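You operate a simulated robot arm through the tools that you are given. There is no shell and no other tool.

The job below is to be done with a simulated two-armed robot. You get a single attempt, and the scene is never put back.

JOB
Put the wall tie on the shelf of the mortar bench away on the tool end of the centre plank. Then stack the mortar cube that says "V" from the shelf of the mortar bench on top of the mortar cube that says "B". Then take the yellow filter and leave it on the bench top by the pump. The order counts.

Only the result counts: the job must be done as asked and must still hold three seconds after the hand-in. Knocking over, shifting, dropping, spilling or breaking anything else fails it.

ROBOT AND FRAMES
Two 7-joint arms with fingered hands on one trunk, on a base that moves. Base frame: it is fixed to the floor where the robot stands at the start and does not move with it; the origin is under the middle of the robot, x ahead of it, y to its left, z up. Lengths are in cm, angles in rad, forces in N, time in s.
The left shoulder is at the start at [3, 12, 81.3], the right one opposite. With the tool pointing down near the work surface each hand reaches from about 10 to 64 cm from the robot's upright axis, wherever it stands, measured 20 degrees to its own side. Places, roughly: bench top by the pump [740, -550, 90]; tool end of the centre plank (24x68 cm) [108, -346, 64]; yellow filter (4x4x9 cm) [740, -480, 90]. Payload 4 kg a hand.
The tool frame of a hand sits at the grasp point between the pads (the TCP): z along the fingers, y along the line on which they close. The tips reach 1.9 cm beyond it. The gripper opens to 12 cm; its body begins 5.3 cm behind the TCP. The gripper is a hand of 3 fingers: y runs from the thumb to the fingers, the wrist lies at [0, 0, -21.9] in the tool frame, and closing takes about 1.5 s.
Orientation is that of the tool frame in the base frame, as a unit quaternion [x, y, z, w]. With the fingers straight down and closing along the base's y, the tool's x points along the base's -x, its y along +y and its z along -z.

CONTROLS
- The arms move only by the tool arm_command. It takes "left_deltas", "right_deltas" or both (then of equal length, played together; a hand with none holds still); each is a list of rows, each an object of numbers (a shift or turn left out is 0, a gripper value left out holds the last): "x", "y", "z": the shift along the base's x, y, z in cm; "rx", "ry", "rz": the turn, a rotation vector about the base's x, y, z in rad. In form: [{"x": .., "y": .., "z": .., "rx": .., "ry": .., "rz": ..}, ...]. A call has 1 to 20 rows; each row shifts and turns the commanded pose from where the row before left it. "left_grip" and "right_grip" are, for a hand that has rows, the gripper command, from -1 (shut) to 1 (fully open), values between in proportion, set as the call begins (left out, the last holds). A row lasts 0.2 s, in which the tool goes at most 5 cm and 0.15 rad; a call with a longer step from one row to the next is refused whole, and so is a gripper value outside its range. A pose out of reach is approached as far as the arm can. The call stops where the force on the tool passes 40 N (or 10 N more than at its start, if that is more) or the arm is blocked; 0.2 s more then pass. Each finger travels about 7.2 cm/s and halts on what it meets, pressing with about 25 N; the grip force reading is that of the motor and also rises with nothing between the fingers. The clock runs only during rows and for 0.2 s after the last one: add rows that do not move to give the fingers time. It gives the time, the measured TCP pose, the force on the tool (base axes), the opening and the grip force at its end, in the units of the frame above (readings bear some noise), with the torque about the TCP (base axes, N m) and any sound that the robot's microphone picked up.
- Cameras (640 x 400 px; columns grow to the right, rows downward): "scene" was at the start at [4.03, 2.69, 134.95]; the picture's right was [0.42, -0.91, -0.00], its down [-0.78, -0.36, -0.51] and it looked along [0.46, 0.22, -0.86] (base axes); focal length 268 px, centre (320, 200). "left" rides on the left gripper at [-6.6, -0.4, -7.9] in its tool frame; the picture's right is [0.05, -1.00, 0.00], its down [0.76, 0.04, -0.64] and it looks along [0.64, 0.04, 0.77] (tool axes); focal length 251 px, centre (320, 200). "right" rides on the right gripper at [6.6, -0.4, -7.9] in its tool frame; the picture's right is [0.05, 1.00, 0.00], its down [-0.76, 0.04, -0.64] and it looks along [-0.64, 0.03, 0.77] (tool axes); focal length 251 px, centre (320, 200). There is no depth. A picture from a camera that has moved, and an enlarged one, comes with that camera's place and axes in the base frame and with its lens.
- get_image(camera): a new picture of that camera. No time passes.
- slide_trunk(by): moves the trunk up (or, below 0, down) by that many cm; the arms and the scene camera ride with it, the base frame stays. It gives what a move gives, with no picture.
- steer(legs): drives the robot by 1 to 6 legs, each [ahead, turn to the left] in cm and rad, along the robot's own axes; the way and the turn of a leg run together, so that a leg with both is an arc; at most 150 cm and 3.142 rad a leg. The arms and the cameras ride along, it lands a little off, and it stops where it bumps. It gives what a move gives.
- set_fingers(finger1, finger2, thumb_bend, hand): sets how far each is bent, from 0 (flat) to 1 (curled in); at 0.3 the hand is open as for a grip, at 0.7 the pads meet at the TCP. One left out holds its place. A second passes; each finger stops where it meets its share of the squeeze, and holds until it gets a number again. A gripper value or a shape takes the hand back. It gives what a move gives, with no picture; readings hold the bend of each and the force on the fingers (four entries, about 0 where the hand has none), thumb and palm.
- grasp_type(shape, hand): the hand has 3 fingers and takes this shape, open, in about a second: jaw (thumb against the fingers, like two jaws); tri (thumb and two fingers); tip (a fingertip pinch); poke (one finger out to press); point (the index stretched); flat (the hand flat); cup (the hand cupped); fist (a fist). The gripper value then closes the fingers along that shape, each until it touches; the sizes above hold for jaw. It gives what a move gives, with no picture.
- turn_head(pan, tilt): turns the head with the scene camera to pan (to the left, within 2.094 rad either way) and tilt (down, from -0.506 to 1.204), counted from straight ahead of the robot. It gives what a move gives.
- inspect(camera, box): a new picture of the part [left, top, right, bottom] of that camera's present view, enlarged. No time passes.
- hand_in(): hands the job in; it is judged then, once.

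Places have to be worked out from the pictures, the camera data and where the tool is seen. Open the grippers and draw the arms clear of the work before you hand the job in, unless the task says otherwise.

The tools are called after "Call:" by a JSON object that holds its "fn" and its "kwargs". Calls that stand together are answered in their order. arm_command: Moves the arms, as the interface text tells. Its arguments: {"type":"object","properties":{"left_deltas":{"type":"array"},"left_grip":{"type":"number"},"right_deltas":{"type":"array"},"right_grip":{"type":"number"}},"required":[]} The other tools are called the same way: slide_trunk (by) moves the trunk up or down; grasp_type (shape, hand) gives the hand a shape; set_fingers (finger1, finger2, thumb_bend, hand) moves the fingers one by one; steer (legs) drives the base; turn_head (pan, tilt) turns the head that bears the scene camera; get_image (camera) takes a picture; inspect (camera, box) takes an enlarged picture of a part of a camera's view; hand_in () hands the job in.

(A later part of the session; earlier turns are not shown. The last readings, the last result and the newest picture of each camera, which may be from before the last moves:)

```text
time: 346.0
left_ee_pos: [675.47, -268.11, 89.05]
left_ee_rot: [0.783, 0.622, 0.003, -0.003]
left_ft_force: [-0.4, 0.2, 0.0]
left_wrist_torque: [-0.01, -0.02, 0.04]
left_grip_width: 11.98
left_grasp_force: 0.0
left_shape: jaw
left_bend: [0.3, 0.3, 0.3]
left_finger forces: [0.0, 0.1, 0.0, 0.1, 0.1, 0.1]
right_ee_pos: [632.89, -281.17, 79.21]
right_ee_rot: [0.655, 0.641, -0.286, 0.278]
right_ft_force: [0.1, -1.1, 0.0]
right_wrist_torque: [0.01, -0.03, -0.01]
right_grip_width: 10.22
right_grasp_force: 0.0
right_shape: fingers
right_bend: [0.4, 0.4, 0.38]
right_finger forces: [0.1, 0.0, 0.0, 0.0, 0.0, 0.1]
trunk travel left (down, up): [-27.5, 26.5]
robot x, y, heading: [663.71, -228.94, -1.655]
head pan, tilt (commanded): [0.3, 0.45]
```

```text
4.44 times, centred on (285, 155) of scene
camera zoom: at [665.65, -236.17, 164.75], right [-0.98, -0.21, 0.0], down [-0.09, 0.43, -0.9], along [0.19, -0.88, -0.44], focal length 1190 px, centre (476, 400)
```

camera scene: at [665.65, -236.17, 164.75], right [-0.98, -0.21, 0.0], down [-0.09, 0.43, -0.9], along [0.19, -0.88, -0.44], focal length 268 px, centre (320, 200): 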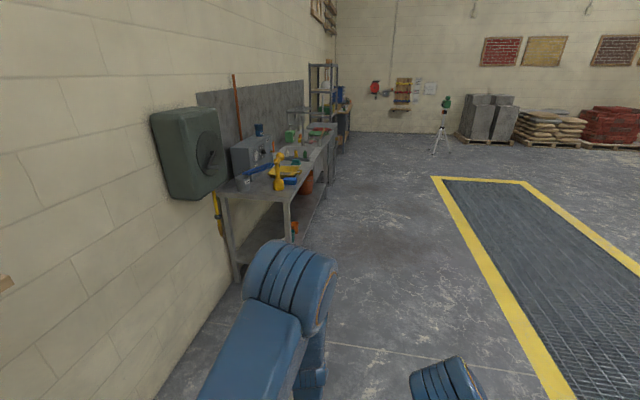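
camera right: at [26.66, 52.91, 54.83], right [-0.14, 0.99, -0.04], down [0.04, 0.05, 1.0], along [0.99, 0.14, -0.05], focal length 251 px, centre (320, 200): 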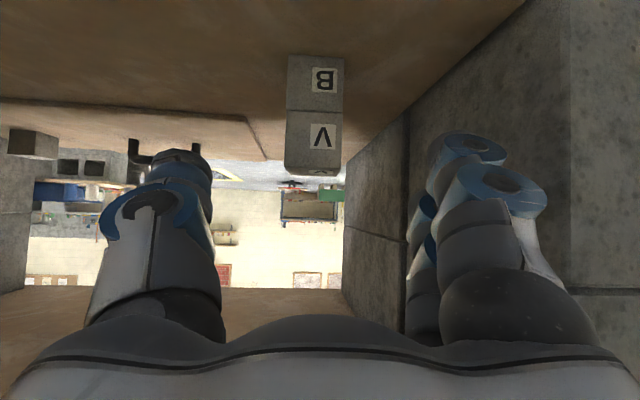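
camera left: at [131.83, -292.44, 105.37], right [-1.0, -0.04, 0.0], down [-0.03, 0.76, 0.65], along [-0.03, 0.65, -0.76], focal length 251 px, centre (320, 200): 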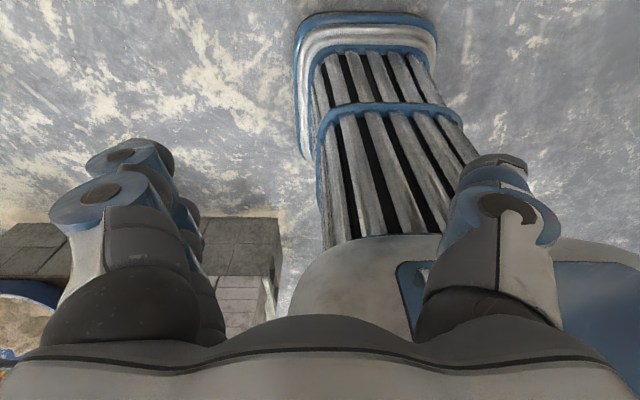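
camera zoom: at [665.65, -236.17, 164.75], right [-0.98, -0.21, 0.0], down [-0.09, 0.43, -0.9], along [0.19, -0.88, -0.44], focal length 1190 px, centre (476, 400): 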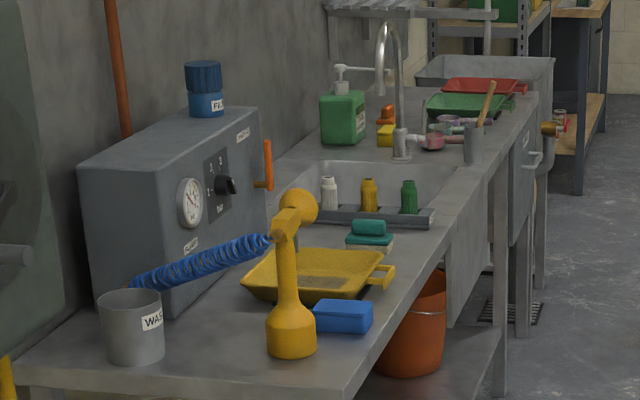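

The yellow filter is the small yellow bottle on the rack by the sink (matches [740,-480]), and the green soap dispenser farther along is the pump. I raise the trunk and drive on to stand before the sink.

Call:
{"fn": "slide_trunk", "kwargs": {"by": 24}}

Call:
{"fn": "steer", "kwargs": {"legs": [[140, 0]]}}

Call:
{"fn": "turn_head", "kwargs": {"pan": 0.9, "tilt": 0.6}}

Call:
{"fn": "get_image", "kwargs": {"camera": "scene"}}

```text
time: 348.5
left_ee_pos: [675.5, -268.15, 113.02]
left_ee_rot: [0.783, 0.622, 0.002, -0.003]
left_ft_force: [0.1, 0.2, 0.0]
left_wrist_torque: [-0.01, 0.0, -0.02]
left_grip_width: 12.0
left_grasp_force: 0.0
left_shape: jaw
left_bend: [0.3, 0.3, 0.3]
left_finger forces: [0.1, 0.0, 0.1, 0.0, 0.0, 0.0]
right_ee_pos: [633.03, -281.11, 103.12]
right_ee_rot: [0.656, 0.641, -0.286, 0.277]
right_ft_force: [-0.5, 0.8, -0.2]
right_wrist_torque: [0.0, 0.01, 0.0]
right_grip_width: 10.2
right_grasp_force: 0.0
right_shape: fingers
right_bend: [0.4, 0.4, 0.38]
right_finger forces: [0.1, 0.0, 0.0, 0.0, 0.1, 0.0]
trunk travel left (down, up): [-51.5, 2.5]
robot x, y, heading: [664.17, -229.24, -1.655]
head pan, tilt (commanded): [0.3, 0.45]
```

```text
time: 355.5
left_ee_pos: [662.35, -407.9, 113.05]
left_ee_rot: [0.787, 0.618, 0.003, -0.003]
left_ft_force: [0.6, 0.0, -0.1]
left_wrist_torque: [-0.02, 0.01, -0.02]
left_grip_width: 11.99
left_grasp_force: 0.0
left_shape: jaw
left_bend: [0.3, 0.3, 0.3]
left_finger forces: [0.0, 0.1, 0.0, 0.1, 0.0, 0.1]
right_ee_pos: [619.61, -420.39, 103.02]
right_ee_rot: [0.659, 0.638, -0.288, 0.276]
right_ft_force: [0.2, 0.1, 0.1]
right_wrist_torque: [0.0, -0.03, 0.0]
right_grip_width: 10.21
right_grasp_force: 0.0
right_shape: fingers
right_bend: [0.4, 0.4, 0.38]
right_finger forces: [0.0, 0.1, 0.0, 0.1, 0.0, 0.0]
trunk travel left (down, up): [-51.5, 2.5]
robot x, y, heading: [651.01, -368.66, -1.665]
head pan, tilt (commanded): [0.3, 0.45]
```

```text
time: 356.5
left_ee_pos: [662.24, -407.84, 113.05]
left_ee_rot: [0.786, 0.618, 0.003, -0.003]
left_ft_force: [0.2, 0.3, -0.3]
left_wrist_torque: [-0.01, -0.03, 0.02]
left_grip_width: 12.0
left_grasp_force: 0.0
left_shape: jaw
left_bend: [0.3, 0.3, 0.3]
left_finger forces: [0.0, 0.0, 0.0, 0.0, 0.0, 0.0]
right_ee_pos: [619.57, -420.32, 103.05]
right_ee_rot: [0.659, 0.637, -0.289, 0.276]
right_ft_force: [-0.3, -0.2, -0.6]
right_wrist_torque: [0.02, -0.03, 0.02]
right_grip_width: 10.22
right_grasp_force: 0.0
right_shape: fingers
right_bend: [0.4, 0.4, 0.38]
right_finger forces: [0.0, 0.0, 0.0, 0.0, 0.0, 0.0]
trunk travel left (down, up): [-51.5, 2.5]
robot x, y, heading: [650.87, -368.66, -1.673]
head pan, tilt (commanded): [0.901, 0.6]
```

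```text
taken
camera scene: at [657.28, -372.92, 187.4], right [-0.7, -0.72, 0.0], down [-0.41, 0.39, -0.83], along [0.59, -0.57, -0.56], focal length 268 px, centre (320, 200)
```

scene: 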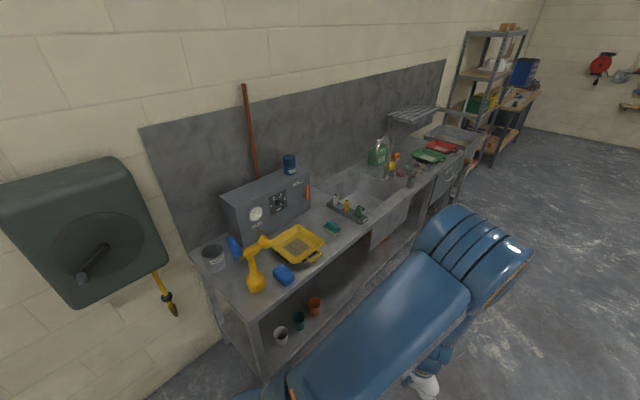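

I zoom on the sink area from here.

Call:
{"fn": "inspect", "kwargs": {"camera": "scene", "box": [310, 130, 480, 240]}}

```text
3.64 times, centred on (395, 185) of scene
camera zoom: at [657.28, -372.92, 187.4], right [-0.7, -0.72, 0.0], down [-0.41, 0.39, -0.83], along [0.59, -0.57, -0.56], focal length 974 px, centre (47, 254)
```

zoom: 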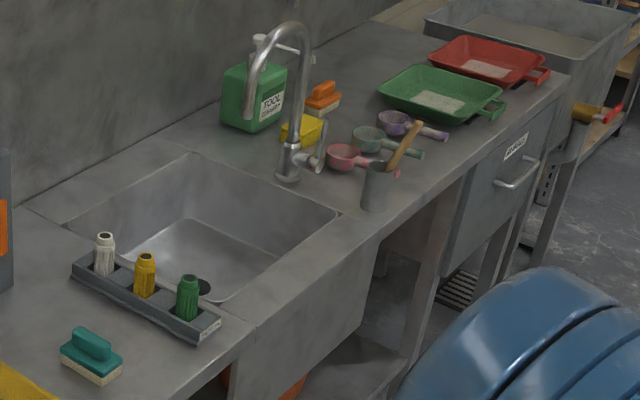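

The rack holds white, yellow and green filters; the green "TOOL WASH" pump bottle stands beyond the tap. I continue to a spot in front of the sink and turn to face it.

Call:
{"fn": "steer", "kwargs": {"legs": [[85, 0]]}}

Call:
{"fn": "steer", "kwargs": {"legs": [[0, 0.28]]}}

Call:
{"fn": "steer", "kwargs": {"legs": [[0, 0.28]]}}

Call:
{"fn": "steer", "kwargs": {"legs": [[0, 0.28]]}}

Call:
{"fn": "steer", "kwargs": {"legs": [[0, 0.28]]}}

Call:
{"fn": "steer", "kwargs": {"legs": [[0, 0.28]]}}

Call:
{"fn": "steer", "kwargs": {"legs": [[0, 0.26]]}}

Call:
{"fn": "turn_head", "kwargs": {"pan": 0, "tilt": 0.7}}

Call:
{"fn": "get_image", "kwargs": {"camera": "scene"}}

```text
time: 361.0
left_ee_pos: [653.9, -492.53, 113.15]
left_ee_rot: [0.787, 0.617, 0.003, -0.003]
left_ft_force: [0.3, 0.3, -0.7]
left_wrist_torque: [-0.01, 0.02, 0.0]
left_grip_width: 12.01
left_grasp_force: 0.1
left_shape: jaw
left_bend: [0.3, 0.3, 0.3]
left_finger forces: [0.1, 0.0, 0.0, 0.0, 0.0, 0.1]
right_ee_pos: [611.18, -504.86, 103.14]
right_ee_rot: [0.659, 0.638, -0.288, 0.276]
right_ft_force: [-0.8, -0.4, -0.2]
right_wrist_torque: [0.01, 0.04, 0.0]
right_grip_width: 10.23
right_grasp_force: 0.0
right_shape: fingers
right_bend: [0.4, 0.4, 0.38]
right_finger forces: [0.1, 0.0, 0.0, 0.0, 0.1, 0.1]
trunk travel left (down, up): [-51.5, 2.5]
robot x, y, heading: [642.82, -453.21, -1.673]
head pan, tilt (commanded): [0.901, 0.6]
```

```text
time: 362.3
left_ee_pos: [664.22, -487.6, 113.18]
left_ee_rot: [0.693, 0.721, 0.002, -0.003]
left_ft_force: [-0.1, 0.7, -0.5]
left_wrist_torque: [0.0, -0.01, 0.01]
left_grip_width: 11.98
left_grasp_force: 0.1
left_shape: jaw
left_bend: [0.3, 0.3, 0.3]
left_finger forces: [0.0, 0.0, 0.0, 0.0, 0.0, 0.1]
right_ee_pos: [626.55, -511.16, 103.19]
right_ee_rot: [0.565, 0.722, -0.248, 0.313]
right_ft_force: [-0.5, -0.2, -0.8]
right_wrist_torque: [0.0, 0.0, -0.02]
right_grip_width: 10.22
right_grasp_force: 0.0
right_shape: fingers
right_bend: [0.4, 0.4, 0.38]
right_finger forces: [0.0, 0.1, 0.0, 0.0, 0.0, 0.1]
trunk travel left (down, up): [-51.5, 2.5]
robot x, y, heading: [640.33, -453.18, -1.388]
head pan, tilt (commanded): [0.901, 0.6]
```

```text
time: 363.7
left_ee_pos: [672.76, -479.31, 112.87]
left_ee_rot: [0.586, 0.811, 0.002, -0.004]
left_ft_force: [0.3, -0.4, -0.1]
left_wrist_torque: [-0.02, 0.03, 0.02]
left_grip_width: 12.0
left_grasp_force: 0.1
left_shape: jaw
left_bend: [0.3, 0.3, 0.3]
left_finger forces: [0.0, 0.0, 0.0, 0.0, 0.1, 0.1]
right_ee_pos: [643.27, -512.46, 103.09]
right_ee_rot: [0.458, 0.795, -0.201, 0.344]
right_ft_force: [0.0, -1.2, 2.1]
right_wrist_torque: [0.04, 0.01, -0.04]
right_grip_width: 10.21
right_grasp_force: 0.0
right_shape: fingers
right_bend: [0.4, 0.4, 0.38]
right_finger forces: [0.0, 0.0, 0.0, 0.0, 0.0, 0.0]
trunk travel left (down, up): [-51.5, 2.5]
robot x, y, heading: [637.95, -453.81, -1.116]
head pan, tilt (commanded): [0.901, 0.6]
```

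```text
time: 365.0
left_ee_pos: [678.34, -468.84, 113.01]
left_ee_rot: [0.467, 0.884, 0.001, -0.005]
left_ft_force: [-0.6, -0.5, 0.1]
left_wrist_torque: [-0.02, -0.03, -0.01]
left_grip_width: 12.0
left_grasp_force: 0.1
left_shape: jaw
left_bend: [0.3, 0.3, 0.3]
left_finger forces: [0.1, 0.0, 0.0, 0.0, 0.1, 0.1]
right_ee_pos: [659.02, -508.79, 103.15]
right_ee_rot: [0.344, 0.851, -0.152, 0.368]
right_ft_force: [-0.8, 0.3, 0.2]
right_wrist_torque: [0.0, 0.03, -0.04]
right_grip_width: 10.23
right_grasp_force: 0.1
right_shape: fingers
right_bend: [0.4, 0.4, 0.38]
right_finger forces: [0.0, 0.0, 0.0, 0.0, 0.1, 0.1]
trunk travel left (down, up): [-51.5, 2.5]
robot x, y, heading: [636.57, -455.61, -0.832]
head pan, tilt (commanded): [0.901, 0.6]
```

```text
time: 366.3
left_ee_pos: [680.63, -456.8, 113.02]
left_ee_rot: [0.34, 0.94, 0.001, -0.003]
left_ft_force: [0.4, 0.3, -0.1]
left_wrist_torque: [-0.01, 0.04, -0.02]
left_grip_width: 11.99
left_grasp_force: 0.0
left_shape: jaw
left_bend: [0.3, 0.3, 0.3]
left_finger forces: [0.1, 0.1, 0.1, 0.1, 0.1, 0.1]
right_ee_pos: [673.04, -500.52, 103.13]
right_ee_rot: [0.221, 0.89, -0.098, 0.387]
right_ft_force: [0.0, -0.4, -0.1]
right_wrist_torque: [-0.01, -0.01, -0.02]
right_grip_width: 10.24
right_grasp_force: 0.1
right_shape: fingers
right_bend: [0.4, 0.4, 0.38]
right_finger forces: [0.1, 0.0, 0.1, 0.1, 0.1, 0.1]
trunk travel left (down, up): [-51.5, 2.5]
robot x, y, heading: [635.46, -457.49, -0.549]
head pan, tilt (commanded): [0.901, 0.6]
```

```text
time: 367.6
left_ee_pos: [679.36, -444.66, 113.0]
left_ee_rot: [0.208, 0.978, 0.001, -0.004]
left_ft_force: [0.0, 0.3, 0.0]
left_wrist_torque: [0.0, -0.04, 0.01]
left_grip_width: 12.0
left_grasp_force: 0.0
left_shape: jaw
left_bend: [0.3, 0.3, 0.3]
left_finger forces: [0.0, 0.1, 0.0, 0.0, 0.0, 0.0]
right_ee_pos: [683.67, -488.95, 103.13]
right_ee_rot: [0.098, 0.911, -0.045, 0.397]
right_ft_force: [-0.2, 0.3, -0.3]
right_wrist_torque: [-0.04, 0.01, -0.02]
right_grip_width: 10.24
right_grasp_force: 0.0
right_shape: fingers
right_bend: [0.4, 0.4, 0.38]
right_finger forces: [0.0, 0.0, 0.0, 0.0, 0.0, 0.1]
trunk travel left (down, up): [-51.5, 2.5]
robot x, y, heading: [635.32, -459.89, -0.271]
head pan, tilt (commanded): [0.901, 0.6]
```

```text
time: 368.9
left_ee_pos: [674.19, -433.92, 113.01]
left_ee_rot: [0.082, 0.997, 0.0, -0.004]
left_ft_force: [0.4, 0.4, 0.5]
left_wrist_torque: [-0.02, -0.01, 0.03]
left_grip_width: 11.97
left_grasp_force: 0.1
left_shape: jaw
left_bend: [0.3, 0.3, 0.3]
left_finger forces: [0.0, 0.0, 0.0, 0.0, 0.0, 0.0]
right_ee_pos: [689.68, -475.65, 103.13]
right_ee_rot: [-0.02, 0.917, 0.006, 0.399]
right_ft_force: [-0.2, 0.3, -0.2]
right_wrist_torque: [-0.01, -0.04, -0.03]
right_grip_width: 10.22
right_grasp_force: 0.0
right_shape: fingers
right_bend: [0.4, 0.4, 0.38]
right_finger forces: [0.1, 0.1, 0.0, 0.0, 0.0, 0.0]
trunk travel left (down, up): [-51.5, 2.5]
robot x, y, heading: [635.34, -461.91, -0.01]
head pan, tilt (commanded): [0.901, 0.6]
```

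```text
time: 370.1
left_ee_pos: [674.17, -434.03, 113.0]
left_ee_rot: [0.082, 0.997, -0.001, -0.004]
left_ft_force: [-0.5, -0.2, -0.8]
left_wrist_torque: [0.0, 0.01, 0.01]
left_grip_width: 11.99
left_grasp_force: 0.1
left_shape: jaw
left_bend: [0.3, 0.3, 0.3]
left_finger forces: [0.1, 0.0, 0.0, 0.0, 0.0, 0.0]
right_ee_pos: [689.67, -475.45, 103.06]
right_ee_rot: [-0.019, 0.917, 0.005, 0.399]
right_ft_force: [0.3, 0.3, 0.2]
right_wrist_torque: [0.0, 0.01, -0.01]
right_grip_width: 10.23
right_grasp_force: 0.0
right_shape: fingers
right_bend: [0.4, 0.4, 0.38]
right_finger forces: [0.0, 0.0, 0.1, 0.0, 0.0, 0.1]
trunk travel left (down, up): [-51.5, 2.5]
robot x, y, heading: [635.32, -461.99, -0.006]
head pan, tilt (commanded): [0.0, 0.7]
```

```text
taken
camera scene: at [641.88, -461.79, 186.54], right [-0.01, -1.0, 0.0], down [-0.64, 0.01, -0.76], along [0.76, -0.01, -0.64], focal length 268 px, centre (320, 200)
```

scene: 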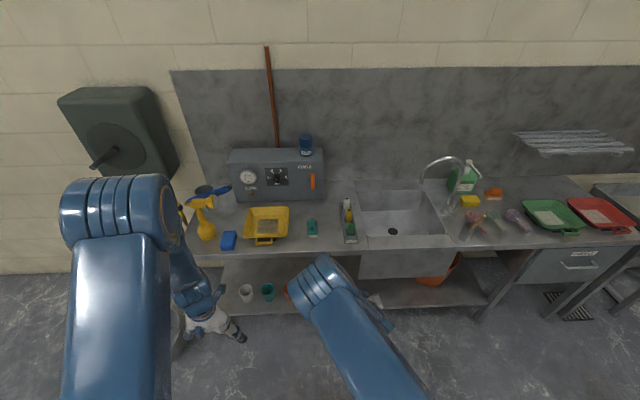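

I zoom on the bench to read labels and measure the filter rack and the pump area.

Call:
{"fn": "inspect", "kwargs": {"camera": "scene", "box": [300, 140, 440, 260]}}

Call:
{"fn": "inspect", "kwargs": {"camera": "scene", "box": [400, 140, 640, 290]}}

Call:
{"fn": "inspect", "kwargs": {"camera": "scene", "box": [180, 120, 360, 260]}}

```text
3.33 times, centred on (370, 200) of scene
camera zoom: at [641.88, -461.79, 186.54], right [-0.01, -1.0, 0.0], down [-0.64, 0.01, -0.76], along [0.76, -0.01, -0.64], focal length 893 px, centre (153, 200)
```

zoom: 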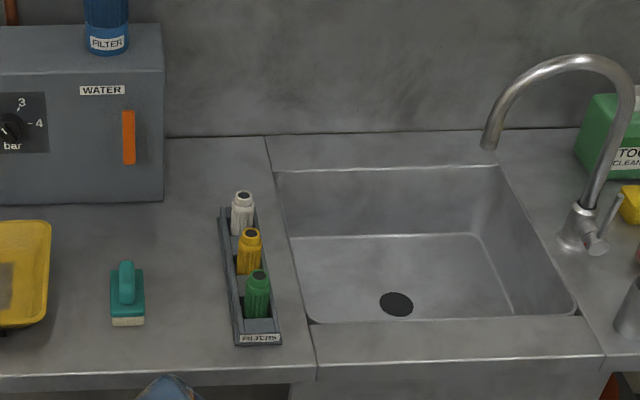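

```text
2.67 times, centred on (520, 215) of scene
camera zoom: at [641.88, -461.79, 186.54], right [-0.01, -1.0, 0.0], down [-0.64, 0.01, -0.76], along [0.76, -0.01, -0.64], focal length 714 px, centre (-213, 160)
```

zoom: 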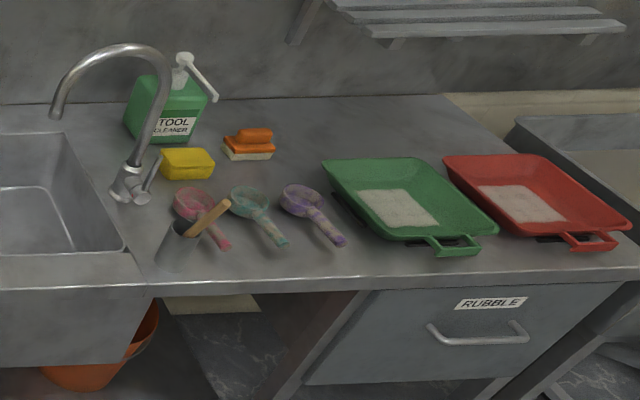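

```text
2.86 times, centred on (270, 190) of scene
camera zoom: at [641.88, -461.79, 186.54], right [-0.01, -1.0, 0.0], down [-0.64, 0.01, -0.76], along [0.76, -0.01, -0.64], focal length 765 px, centre (463, 229)
```

zoom: 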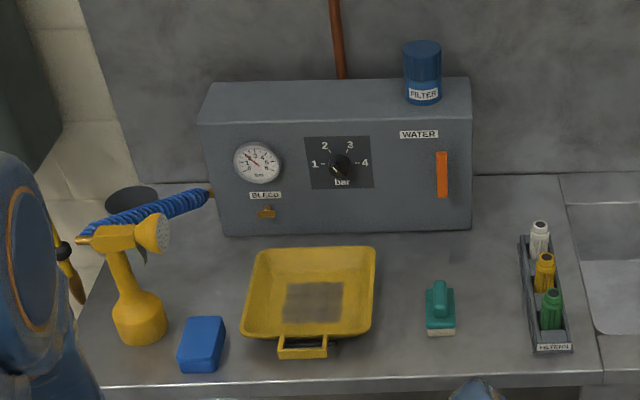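

The yellow filter stands in the middle of the "FILTERS" rack at about (737, -477), and the pump is the TOOL CLEANER bottle at about (766, -543). I retract the left hand, and point the right hand straight down.

Call:
{"fn": "arm_command", "kwargs": {"right_deltas": [{"z": 1.2, "rx": -0.0015, "ry": 0.1172, "rz": -0.0056}, {"z": 1.2, "rx": -0.0015, "ry": 0.1172, "rz": -0.0056}, {"z": 1.2, "rx": -0.0015, "ry": 0.1172, "rz": -0.0056}, {"z": 1.2, "rx": -0.0015, "ry": 0.1172, "rz": -0.0056}, {"z": 1.2, "rx": -0.0015, "ry": 0.1172, "rz": -0.0056}, {"z": 1.2, "rx": -0.0015, "ry": 0.1172, "rz": -0.0056}, {"z": 1.2, "rx": -0.0015, "ry": 0.1172, "rz": -0.0056}, {}], "left_deltas": [{"x": -2.5}, {"x": -2.5}, {"x": -2.5}, {"x": -2.5}, {"x": -2.5}, {"x": -2.5}, {"x": -1}, {}]}}

Call:
{"fn": "get_image", "kwargs": {"camera": "scene"}}

```text
time: 371.9
left_ee_pos: [658.91, -433.66, 112.61]
left_ee_rot: [0.083, 0.997, 0.0, -0.004]
left_ft_force: [1.1, -0.1, -0.2]
left_wrist_torque: [0.01, -0.01, -0.01]
left_grip_width: 12.02
left_grasp_force: 0.1
left_shape: jaw
left_bend: [0.3, 0.3, 0.3]
left_finger forces: [0.1, 0.0, 0.0, 0.1, 0.1, 0.0]
left hand out of reach, approached as far as the arm can: row 7
right_ee_pos: [689.79, -475.62, 111.56]
right_ee_rot: [0.001, 1.0, 0.002, -0.001]
right_ft_force: [0.5, -0.2, -0.9]
right_wrist_torque: [0.02, 0.01, 0.01]
right_grip_width: 10.24
right_grasp_force: 0.1
right_shape: fingers
right_bend: [0.4, 0.4, 0.38]
right_finger forces: [0.0, 0.0, 0.1, 0.1, 0.0, 0.0]
trunk travel left (down, up): [-51.5, 2.5]
robot x, y, heading: [635.61, -462.03, -0.009]
head pan, tilt (commanded): [0.0, 0.7]
```

```text
taken
camera scene: at [641.88, -461.9, 186.54], right [-0.01, -1.0, 0.0], down [-0.64, 0.01, -0.76], along [0.76, -0.01, -0.64], focal length 268 px, centre (320, 200)
```

scene: 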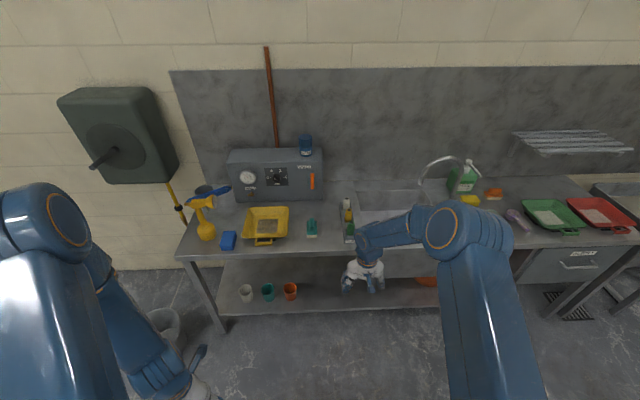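

Hand points straight down. I drive 44 cm forward so the hand is near the filter rack.

Call:
{"fn": "steer", "kwargs": {"legs": [[44, 0]]}}

Call:
{"fn": "turn_head", "kwargs": {"pan": -0.1, "tilt": 1.0}}

Call:
{"fn": "get_image", "kwargs": {"camera": "scene"}}

Call:
{"fn": "get_image", "kwargs": {"camera": "right"}}

```text
time: 374.6
left_ee_pos: [702.98, -434.09, 112.61]
left_ee_rot: [0.082, 0.997, 0.0, -0.005]
left_ft_force: [0.7, 0.7, 0.4]
left_wrist_torque: [0.0, -0.02, 0.01]
left_grip_width: 11.99
left_grasp_force: 0.1
left_shape: jaw
left_bend: [0.3, 0.3, 0.3]
left_finger forces: [0.0, 0.0, 0.1, 0.0, 0.0, 0.0]
right_ee_pos: [733.74, -476.09, 111.65]
right_ee_rot: [-0.001, 1.0, 0.0, 0.0]
right_ft_force: [0.2, -0.1, -0.9]
right_wrist_torque: [0.0, -0.01, 0.01]
right_grip_width: 10.22
right_grasp_force: 0.0
right_shape: fingers
right_bend: [0.4, 0.4, 0.38]
right_finger forces: [0.0, 0.0, 0.0, 0.1, 0.0, 0.0]
trunk travel left (down, up): [-51.5, 2.5]
robot x, y, heading: [679.52, -462.3, -0.008]
head pan, tilt (commanded): [0.0, 0.7]
```

```text
time: 375.4
left_ee_pos: [702.9, -434.13, 112.6]
left_ee_rot: [0.083, 0.997, -0.001, -0.004]
left_ft_force: [-0.3, -0.4, -0.2]
left_wrist_torque: [0.0, 0.0, 0.0]
left_grip_width: 11.99
left_grasp_force: 0.1
left_shape: jaw
left_bend: [0.3, 0.3, 0.3]
left_finger forces: [0.0, 0.0, 0.1, 0.0, 0.0, 0.0]
right_ee_pos: [733.82, -475.93, 111.58]
right_ee_rot: [0.0, 1.0, 0.001, -0.001]
right_ft_force: [0.1, -0.7, 0.0]
right_wrist_torque: [0.0, -0.01, -0.03]
right_grip_width: 10.22
right_grasp_force: 0.0
right_shape: fingers
right_bend: [0.4, 0.4, 0.38]
right_finger forces: [0.0, 0.0, 0.0, 0.0, 0.0, 0.0]
trunk travel left (down, up): [-51.5, 2.5]
robot x, y, heading: [679.65, -462.12, -0.008]
head pan, tilt (commanded): [-0.099, 1.0]
```

```text
taken
camera scene: at [684.5, -462.94, 184.2], right [-0.11, -0.99, 0.0], down [-0.84, 0.09, -0.54], along [0.54, -0.06, -0.84], focal length 268 px, centre (320, 200)
```

scene: 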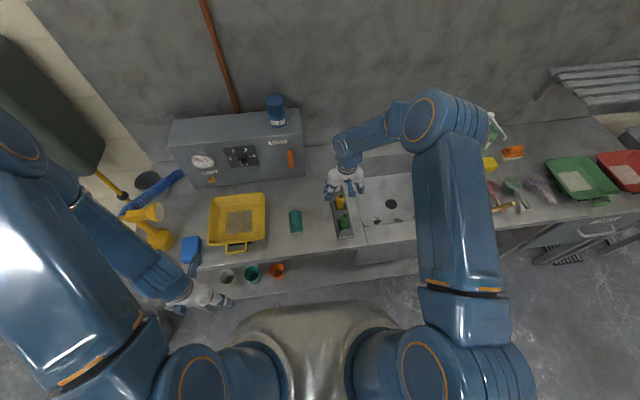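

```text
taken
camera right: at [727.3, -476.48, 119.51], right [-0.06, 1.0, 0.0], down [0.76, 0.04, 0.64], along [0.64, 0.04, -0.77], focal length 251 px, centre (320, 200)
```

right: 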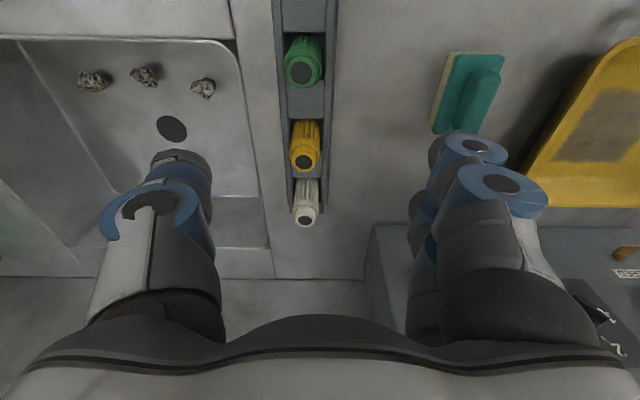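

The hand camera shows the three filters. I zoom to measure the yellow one.

Call:
{"fn": "inspect", "kwargs": {"camera": "right", "box": [240, 20, 380, 240]}}

```text
1.82 times, centred on (310, 130) of right
camera zoom: at [727.3, -476.48, 119.51], right [-0.06, 1.0, 0.0], down [0.76, 0.04, 0.64], along [0.64, 0.04, -0.77], focal length 457 px, centre (338, 327)
```

zoom: 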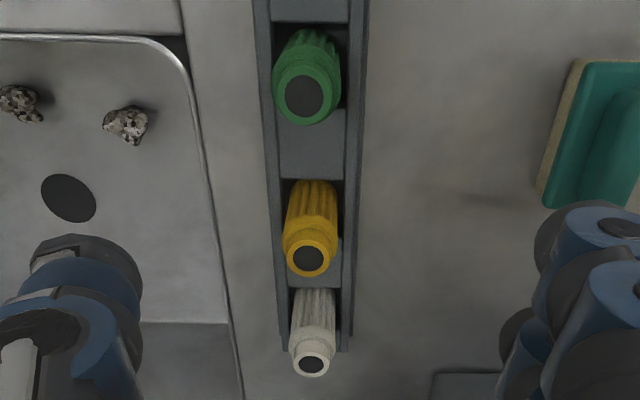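

The filter top triangulates to about (742, -477.4) with z≈95. I move the hand over it, still high, and re-check.

Call:
{"fn": "arm_command", "kwargs": {"right_deltas": [{"x": 2, "y": -0.35}, {"x": 2, "y": -0.35}, {"x": 2, "y": -0.35}, {"x": 1.5, "y": -0.35}, {}]}}

Call:
{"fn": "get_image", "kwargs": {"camera": "right"}}

Call:
{"fn": "inspect", "kwargs": {"camera": "scene", "box": [290, 130, 400, 250]}}

```text
time: 376.6
left_ee_pos: [702.93, -434.19, 112.7]
left_ee_rot: [0.082, 0.997, -0.001, -0.005]
left_ft_force: [-0.2, -0.3, 0.2]
left_wrist_torque: [0.01, -0.01, -0.03]
left_grip_width: 12.01
left_grasp_force: 0.1
left_shape: jaw
left_bend: [0.3, 0.3, 0.3]
left_finger forces: [0.0, 0.0, 0.0, 0.1, 0.0, 0.1]
right_ee_pos: [741.43, -477.38, 111.57]
right_ee_rot: [-0.001, 1.0, 0.001, 0.0]
right_ft_force: [0.8, 0.6, 0.1]
right_wrist_torque: [-0.01, 0.04, 0.01]
right_grip_width: 10.22
right_grasp_force: 0.2
right_shape: fingers
right_bend: [0.4, 0.4, 0.38]
right_finger forces: [0.1, 0.0, 0.0, 0.0, 0.0, 0.0]
trunk travel left (down, up): [-51.5, 2.5]
robot x, y, heading: [679.22, -461.98, -0.011]
head pan, tilt (commanded): [-0.099, 1.0]
```

```text
taken
camera right: at [734.8, -477.88, 119.52], right [-0.06, 1.0, 0.0], down [0.76, 0.04, 0.64], along [0.64, 0.04, -0.77], focal length 251 px, centre (320, 200)
```

right: 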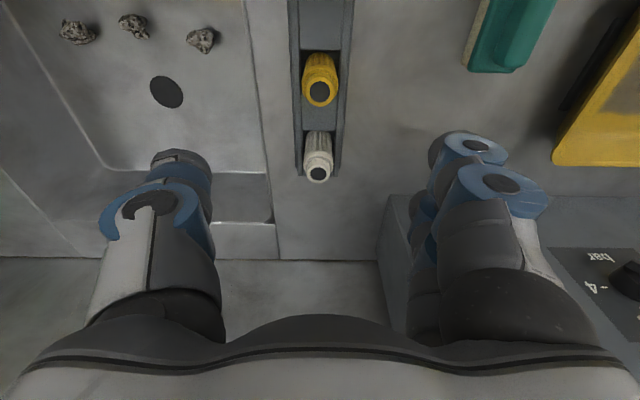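

```text
3.33 times, centred on (345, 190) of scene
camera zoom: at [684.41, -462.94, 184.2], right [-0.11, -0.99, 0.0], down [-0.84, 0.09, -0.54], along [0.54, -0.06, -0.84], focal length 893 px, centre (237, 233)
```

zoom: 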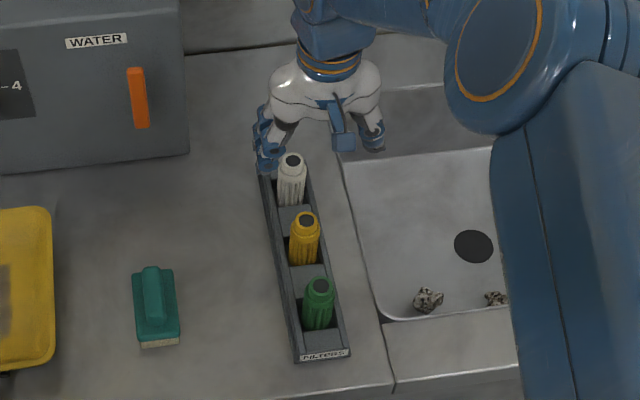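

Two-view triangulation gives the filter top at z≈95.2, x≈742, directly under the hand; it sits recessed in its trough. I zoom to judge the rack walls and body shape.

Call:
{"fn": "inspect", "kwargs": {"camera": "right", "box": [270, 30, 370, 200]}}

Call:
{"fn": "inspect", "kwargs": {"camera": "scene", "box": [315, 165, 365, 245]}}

```text
2.35 times, centred on (320, 115) of right
camera zoom: at [734.8, -477.88, 119.52], right [-0.06, 1.0, 0.0], down [0.76, 0.04, 0.64], along [0.64, 0.04, -0.77], focal length 592 px, centre (320, 400)
```

zoom: 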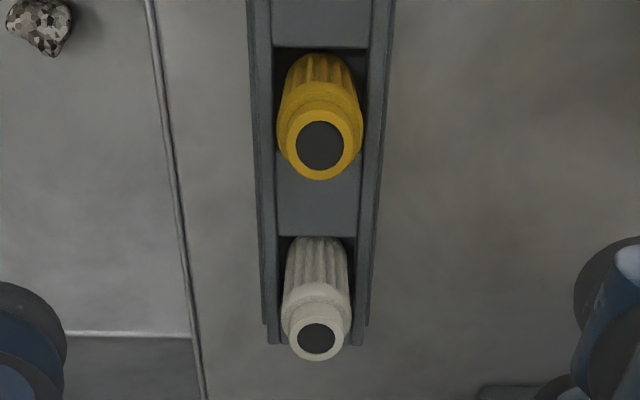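

```text
5.00 times, centred on (340, 205) of scene
camera zoom: at [684.41, -462.94, 184.2], right [-0.11, -0.99, 0.0], down [-0.84, 0.09, -0.54], along [0.54, -0.06, -0.84], focal length 1339 px, centre (220, 175)
```

zoom: 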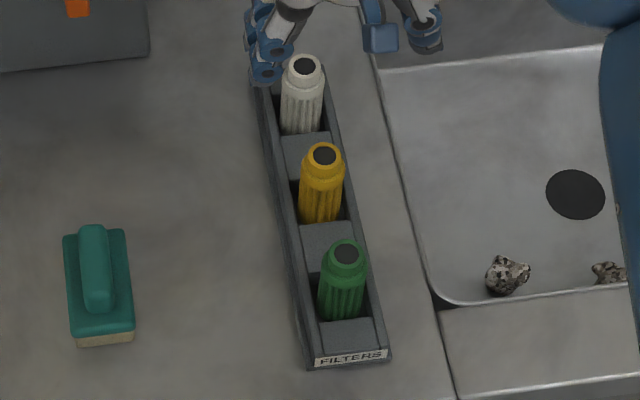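

The rack stands ~2 cm above the bench; the filter's collar and top ring stick out ~3 cm above that. I'll narrow the hand to ~5 cm, centre it and come down to just above the rack.

Call:
{"fn": "set_fingers", "kwargs": {"hand": "right", "finger1": 0.55, "finger2": 0.55, "thumb_bend": 0.55}}

Call:
{"fn": "arm_command", "kwargs": {"right_deltas": [{"x": 0.6, "z": -1.5}, {"z": -2}, {"z": -2}, {"z": -2}, {"z": -1.5}, {"z": -1}, {}]}}

Call:
{"fn": "get_image", "kwargs": {"camera": "right"}}

Call:
{"fn": "inspect", "kwargs": {"camera": "scene", "box": [300, 150, 380, 250]}}

```text
time: 377.6
left_ee_pos: [702.98, -433.99, 112.6]
left_ee_rot: [0.082, 0.997, 0.0, -0.004]
left_ft_force: [-0.7, 0.6, 0.1]
left_wrist_torque: [0.01, 0.02, -0.02]
left_grip_width: 12.02
left_grasp_force: 0.1
left_shape: jaw
left_bend: [0.3, 0.3, 0.3]
left_finger forces: [0.0, 0.0, 0.0, 0.0, 0.0, 0.0]
right_ee_pos: [741.32, -477.4, 111.55]
right_ee_rot: [-0.001, 1.0, 0.001, 0.0]
right_ft_force: [0.0, 0.1, -0.4]
right_wrist_torque: [-0.01, 0.03, 0.01]
right_grip_width: 5.36
right_grasp_force: 0.0
right_shape: fingers
right_bend: [0.55, 0.55, 0.55]
right_finger forces: [0.0, 0.1, 0.1, 0.0, 0.0, 0.0]
trunk travel left (down, up): [-51.5, 2.5]
robot x, y, heading: [679.59, -462.4, -0.006]
head pan, tilt (commanded): [-0.099, 1.0]
```

```text
time: 379.2
left_ee_pos: [702.95, -434.02, 112.53]
left_ee_rot: [0.082, 0.997, -0.001, -0.004]
left_ft_force: [0.7, 0.0, -0.6]
left_wrist_torque: [0.0, 0.02, 0.03]
left_grip_width: 11.98
left_grasp_force: 0.1
left_shape: jaw
left_bend: [0.3, 0.3, 0.3]
left_finger forces: [0.1, 0.0, 0.0, 0.1, 0.0, 0.0]
right_ee_pos: [741.98, -477.36, 101.66]
right_ee_rot: [0.0, 1.0, 0.001, -0.001]
right_ft_force: [0.5, 0.1, 0.7]
right_wrist_torque: [-0.01, 0.0, -0.01]
right_grip_width: 5.36
right_grasp_force: 0.0
right_shape: fingers
right_bend: [0.55, 0.55, 0.55]
right_finger forces: [0.0, 0.0, 0.0, 0.0, 0.0, 0.0]
trunk travel left (down, up): [-51.5, 2.5]
robot x, y, heading: [679.42, -461.83, -0.011]
head pan, tilt (commanded): [-0.099, 1.0]
```

```text
taken
camera right: at [735.39, -477.83, 109.53], right [-0.05, 1.0, 0.0], down [0.77, 0.04, 0.64], along [0.64, 0.04, -0.77], focal length 251 px, centre (320, 200)
```

right: 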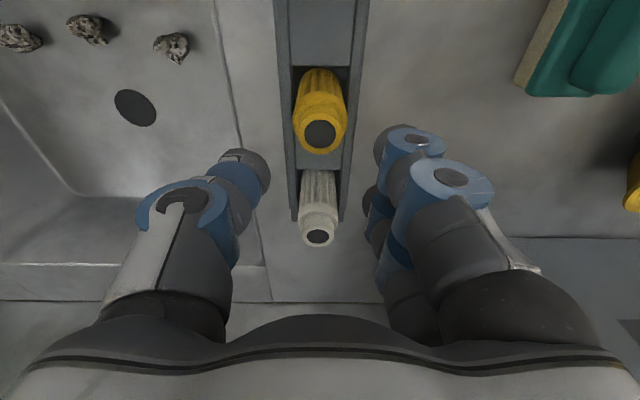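

```text
4.00 times, centred on (340, 200) of scene
camera zoom: at [684.46, -462.95, 184.2], right [-0.11, -0.99, 0.0], down [-0.84, 0.09, -0.54], along [0.54, -0.06, -0.84], focal length 1071 px, centre (240, 200)
```

zoom: 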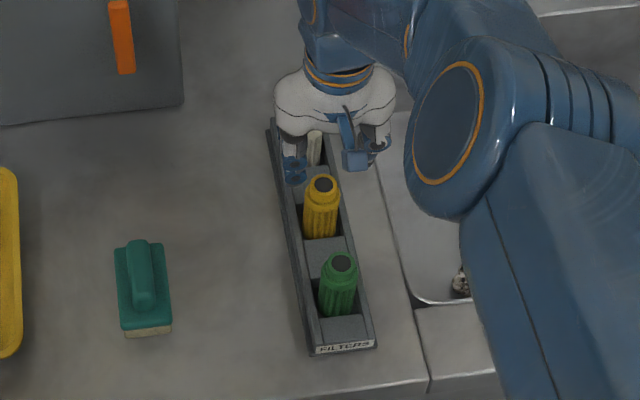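

Hand is centred over the yellow filter in both views. I lower to straddle its top, checking for contact.

Call:
{"fn": "arm_command", "kwargs": {"right_deltas": [{"z": -1.5}, {"z": -1.5}, {"z": -1.0}, {"z": -0.8}, {}]}}

Call:
{"fn": "get_image", "kwargs": {"camera": "right"}}

```text
time: 380.4
left_ee_pos: [702.93, -434.17, 112.66]
left_ee_rot: [0.082, 0.997, -0.001, -0.005]
left_ft_force: [-0.5, -0.1, 0.8]
left_wrist_torque: [0.02, 0.02, -0.02]
left_grip_width: 12.02
left_grasp_force: 0.0
left_shape: jaw
left_bend: [0.3, 0.3, 0.3]
left_finger forces: [0.0, 0.0, 0.0, 0.0, 0.1, 0.0]
right_ee_pos: [741.09, -477.36, 97.12]
right_ee_rot: [0.0, 1.0, 0.0, 0.0]
right_ft_force: [-0.1, 0.3, -0.6]
right_wrist_torque: [0.0, 0.02, -0.02]
right_grip_width: 5.34
right_grasp_force: 0.1
right_shape: fingers
right_bend: [0.55, 0.55, 0.55]
right_finger forces: [0.1, 0.1, 0.0, 0.0, 0.0, 0.0]
right hand out of reach, approached as far as the arm can: row 3, 4
trunk travel left (down, up): [-51.5, 2.5]
robot x, y, heading: [679.53, -462.24, -0.006]
head pan, tilt (commanded): [-0.099, 1.0]
```

```text
taken
camera right: at [734.61, -478.0, 104.96], right [-0.05, 1.0, 0.0], down [0.76, 0.04, 0.64], along [0.64, 0.04, -0.77], focal length 251 px, centre (320, 200)
```

right: 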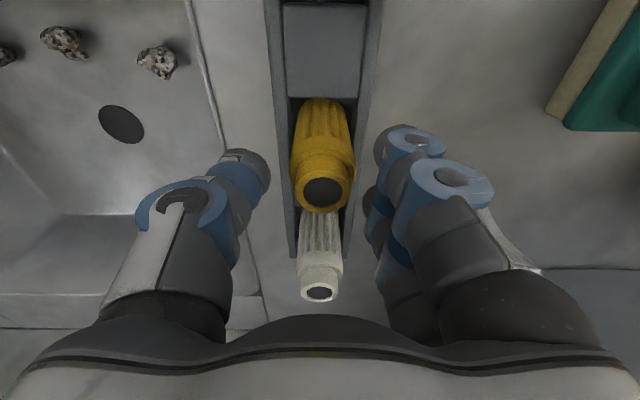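

The arm is at its reach limit with the trunk this high. I raise the hand, lower the trunk 14 cm and come closer by 4 cm.

Call:
{"fn": "arm_command", "kwargs": {"right_deltas": [{"z": 2}, {"z": 2.5}, {"x": -1, "z": 3}, {"x": -1.5, "z": 3}, {"x": -1.5, "z": 3}, {"z": 2}, {}]}}

Call:
{"fn": "steer", "kwargs": {"legs": [[4, 0]]}}

Call:
{"fn": "slide_trunk", "kwargs": {"by": -13}}

Call:
{"fn": "get_image", "kwargs": {"camera": "right"}}

Call:
{"fn": "get_image", "kwargs": {"camera": "scene"}}

```text
time: 382.0
left_ee_pos: [702.99, -433.98, 112.73]
left_ee_rot: [0.082, 0.997, -0.001, -0.005]
left_ft_force: [-0.2, 0.4, -0.5]
left_wrist_torque: [0.0, 0.0, 0.0]
left_grip_width: 12.0
left_grasp_force: 0.1
left_shape: jaw
left_bend: [0.3, 0.3, 0.3]
left_finger forces: [0.1, 0.0, 0.1, 0.0, 0.0, 0.0]
right_ee_pos: [737.17, -477.44, 112.44]
right_ee_rot: [-0.001, 1.0, 0.0, -0.002]
right_ft_force: [-0.6, 0.0, -0.8]
right_wrist_torque: [-0.01, -0.01, -0.03]
right_grip_width: 5.36
right_grasp_force: 0.1
right_shape: fingers
right_bend: [0.55, 0.55, 0.55]
right_finger forces: [0.0, 0.1, 0.0, 0.0, 0.0, 0.1]
trunk travel left (down, up): [-51.5, 2.5]
robot x, y, heading: [679.71, -461.75, -0.006]
head pan, tilt (commanded): [-0.099, 1.0]
```

```text
time: 382.9
left_ee_pos: [706.69, -434.08, 112.75]
left_ee_rot: [0.08, 0.997, 0.0, -0.004]
left_ft_force: [-0.8, 0.7, 0.0]
left_wrist_torque: [-0.02, -0.05, 0.0]
left_grip_width: 12.01
left_grasp_force: 0.1
left_shape: jaw
left_bend: [0.3, 0.3, 0.3]
left_finger forces: [0.1, 0.1, 0.0, 0.0, 0.1, 0.0]
right_ee_pos: [740.77, -477.56, 112.65]
right_ee_rot: [0.0, 1.0, 0.001, 0.001]
right_ft_force: [-1.3, 0.2, 1.0]
right_wrist_torque: [0.0, -0.01, 0.02]
right_grip_width: 5.34
right_grasp_force: 0.0
right_shape: fingers
right_bend: [0.55, 0.55, 0.55]
right_finger forces: [0.0, 0.0, 0.1, 0.0, 0.1, 0.0]
trunk travel left (down, up): [-51.5, 2.5]
robot x, y, heading: [683.44, -461.92, -0.005]
head pan, tilt (commanded): [-0.099, 1.0]
```

```text
time: 384.4
left_ee_pos: [706.9, -434.09, 99.73]
left_ee_rot: [0.081, 0.997, 0.0, -0.004]
left_ft_force: [-0.5, -0.1, -1.0]
left_wrist_torque: [-0.02, 0.0, 0.03]
left_grip_width: 11.99
left_grasp_force: 0.1
left_shape: jaw
left_bend: [0.3, 0.3, 0.3]
left_finger forces: [0.0, 0.1, 0.0, 0.1, 0.1, 0.1]
right_ee_pos: [741.13, -477.53, 99.53]
right_ee_rot: [0.0, 1.0, 0.0, 0.001]
right_ft_force: [0.6, 0.0, 0.4]
right_wrist_torque: [-0.01, 0.01, 0.0]
right_grip_width: 5.35
right_grasp_force: 0.1
right_shape: fingers
right_bend: [0.55, 0.55, 0.55]
right_finger forces: [0.1, 0.0, 0.0, 0.1, 0.0, 0.1]
trunk travel left (down, up): [-38.5, 15.5]
robot x, y, heading: [683.43, -462.37, -0.014]
head pan, tilt (commanded): [-0.099, 1.0]
```

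```text
taken
camera right: at [734.58, -478.04, 107.47], right [-0.06, 1.0, 0.0], down [0.76, 0.04, 0.64], along [0.64, 0.04, -0.77], focal length 251 px, centre (320, 200)
```

right: 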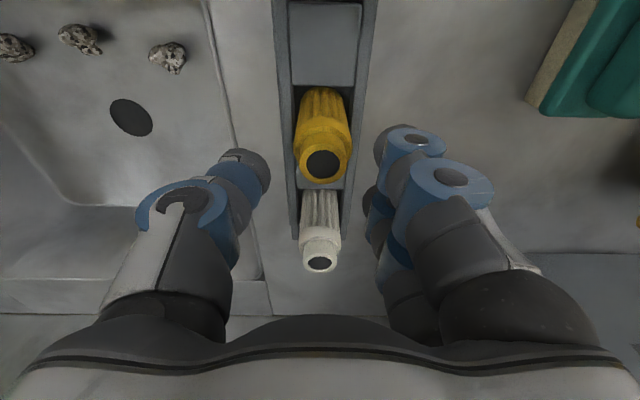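

```text
taken
camera scene: at [688.43, -462.98, 171.21], right [-0.11, -0.99, 0.0], down [-0.84, 0.09, -0.54], along [0.54, -0.06, -0.84], focal length 268 px, centre (320, 200)
```

scene: 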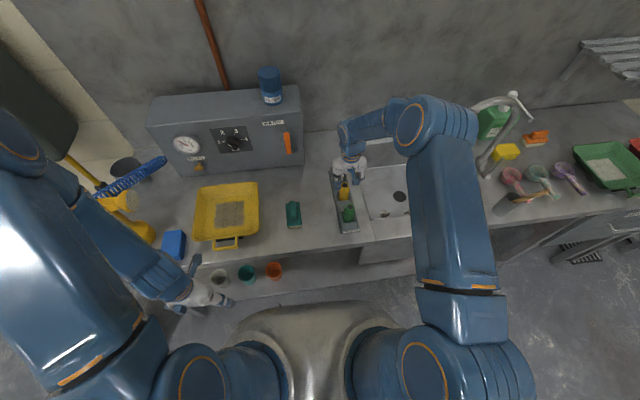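

I correct x by +0.95 cm and lower to the grip height.

Call:
{"fn": "arm_command", "kwargs": {"right_deltas": [{"x": 0.95}, {"z": -1.2}, {"z": -1.2}, {"z": -0.8}, {}]}}

Call:
{"fn": "get_image", "kwargs": {"camera": "right"}}

```text
time: 385.6
left_ee_pos: [706.98, -434.0, 99.63]
left_ee_rot: [0.081, 0.997, -0.001, -0.005]
left_ft_force: [-0.3, 0.4, -0.1]
left_wrist_torque: [-0.02, 0.01, -0.02]
left_grip_width: 11.99
left_grasp_force: 0.0
left_shape: jaw
left_bend: [0.3, 0.3, 0.3]
left_finger forces: [0.0, 0.1, 0.0, 0.0, 0.0, 0.1]
right_ee_pos: [742.08, -477.6, 96.37]
right_ee_rot: [-0.001, 1.0, 0.001, 0.0]
right_ft_force: [0.3, -0.4, -0.8]
right_wrist_torque: [0.01, -0.03, -0.01]
right_grip_width: 5.37
right_grasp_force: 0.0
right_shape: fingers
right_bend: [0.55, 0.55, 0.55]
right_finger forces: [0.0, 0.0, 0.0, 0.0, 0.0, 0.0]
trunk travel left (down, up): [-38.5, 15.5]
robot x, y, heading: [683.71, -462.21, -0.009]
head pan, tilt (commanded): [-0.099, 1.0]
```

```text
taken
camera right: at [735.57, -478.06, 104.23], right [-0.06, 1.0, 0.0], down [0.76, 0.04, 0.64], along [0.64, 0.04, -0.77], focal length 251 px, centre (320, 200)
```

right: 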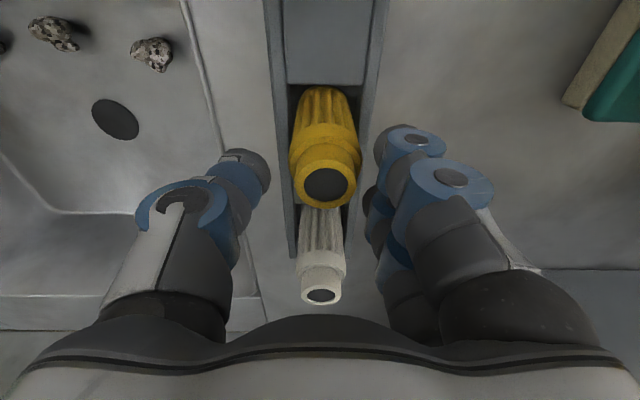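

Aligned. I lower another 0.8 cm, then close on the collar.

Call:
{"fn": "arm_command", "kwargs": {"right_deltas": [{"y": 0.15, "z": -0.4}, {"z": -0.4}, {}]}}

Call:
{"fn": "set_fingers", "kwargs": {"hand": "right", "finger1": 0.61, "finger2": 0.61, "thumb_bend": 0.61}}

Call:
{"fn": "get_image", "kwargs": {"camera": "right"}}

```text
time: 386.4
left_ee_pos: [706.98, -434.1, 99.74]
left_ee_rot: [0.081, 0.997, 0.0, -0.005]
left_ft_force: [0.6, -0.2, -0.9]
left_wrist_torque: [0.02, -0.01, 0.02]
left_grip_width: 11.98
left_grasp_force: 0.1
left_shape: jaw
left_bend: [0.3, 0.3, 0.3]
left_finger forces: [0.0, 0.0, 0.0, 0.0, 0.0, 0.0]
right_ee_pos: [741.96, -477.34, 95.39]
right_ee_rot: [-0.001, 1.0, 0.001, 0.0]
right_ft_force: [0.6, -0.4, -0.9]
right_wrist_torque: [-0.01, 0.0, 0.02]
right_grip_width: 5.35
right_grasp_force: 0.1
right_shape: fingers
right_bend: [0.55, 0.55, 0.55]
right_finger forces: [0.1, 0.0, 0.1, 0.0, 0.0, 0.0]
trunk travel left (down, up): [-38.5, 15.5]
robot x, y, heading: [683.66, -461.96, -0.013]
head pan, tilt (commanded): [-0.099, 1.0]
```

```text
time: 387.4
left_ee_pos: [706.95, -433.99, 99.62]
left_ee_rot: [0.081, 0.997, 0.0, -0.005]
left_ft_force: [0.1, 0.2, -0.4]
left_wrist_torque: [-0.01, -0.02, 0.0]
left_grip_width: 12.01
left_grasp_force: 0.1
left_shape: jaw
left_bend: [0.3, 0.3, 0.3]
left_finger forces: [0.1, 0.0, 0.0, 0.0, 0.0, 0.0]
right_ee_pos: [742.07, -477.33, 95.42]
right_ee_rot: [-0.001, 1.0, 0.001, -0.001]
right_ft_force: [0.3, -0.2, -0.2]
right_wrist_torque: [0.01, -0.01, -0.01]
right_grip_width: 3.9
right_grasp_force: 2.0
right_shape: fingers
right_bend: [0.6, 0.61, 0.6]
right_finger forces: [1.1, 0.3, 0.0, 0.0, 1.2, 0.1]
trunk travel left (down, up): [-38.5, 15.5]
robot x, y, heading: [683.7, -462.2, -0.007]
head pan, tilt (commanded): [-0.099, 1.0]
```

```text
taken
camera right: at [735.57, -477.9, 103.46], right [-0.06, 1.0, 0.0], down [0.76, 0.04, 0.64], along [0.64, 0.04, -0.77], focal length 251 px, centre (320, 200)
```

right: 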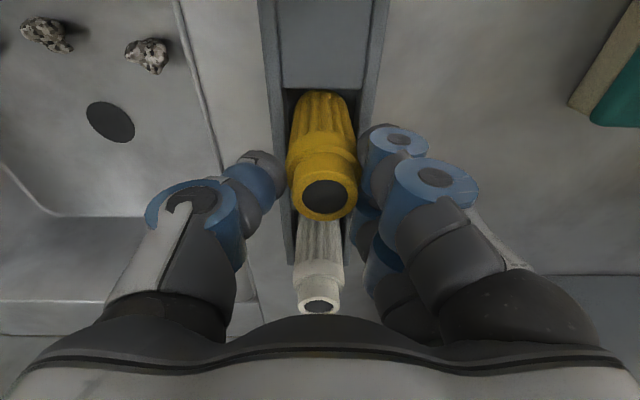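

Touching evenly at ~3.9 cm. I squeeze firmly.

Call:
{"fn": "set_fingers", "kwargs": {"hand": "right", "finger1": 0.75, "finger2": 0.75, "thumb_bend": 0.75}}

Call:
{"fn": "get_image", "kwargs": {"camera": "right"}}

```text
time: 388.4
left_ee_pos: [706.99, -434.05, 99.71]
left_ee_rot: [0.082, 0.997, -0.001, -0.005]
left_ft_force: [0.9, -0.5, -0.6]
left_wrist_torque: [0.02, -0.01, 0.01]
left_grip_width: 12.0
left_grasp_force: 0.1
left_shape: jaw
left_bend: [0.3, 0.3, 0.3]
left_finger forces: [0.1, 0.1, 0.0, 0.1, 0.1, 0.0]
right_ee_pos: [742.04, -477.36, 95.51]
right_ee_rot: [-0.001, 1.0, 0.001, 0.0]
right_ft_force: [0.0, 0.0, 0.3]
right_wrist_torque: [0.02, 0.02, -0.01]
right_grip_width: 3.5
right_grasp_force: 15.3
right_shape: fingers
right_bend: [0.62, 0.68, 0.64]
right_finger forces: [10.7, 5.1, 0.1, 0.0, 14.0, 0.1]
trunk travel left (down, up): [-38.5, 15.5]
robot x, y, heading: [683.46, -462.05, -0.007]
head pan, tilt (commanded): [-0.099, 1.0]
```

```text
taken
camera right: at [735.57, -477.9, 103.47], right [-0.06, 1.0, 0.0], down [0.76, 0.04, 0.64], along [0.64, 0.04, -0.77], focal length 251 px, centre (320, 200)
```

right: 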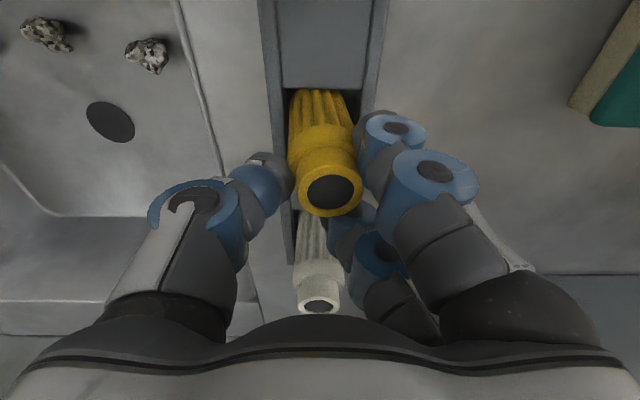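

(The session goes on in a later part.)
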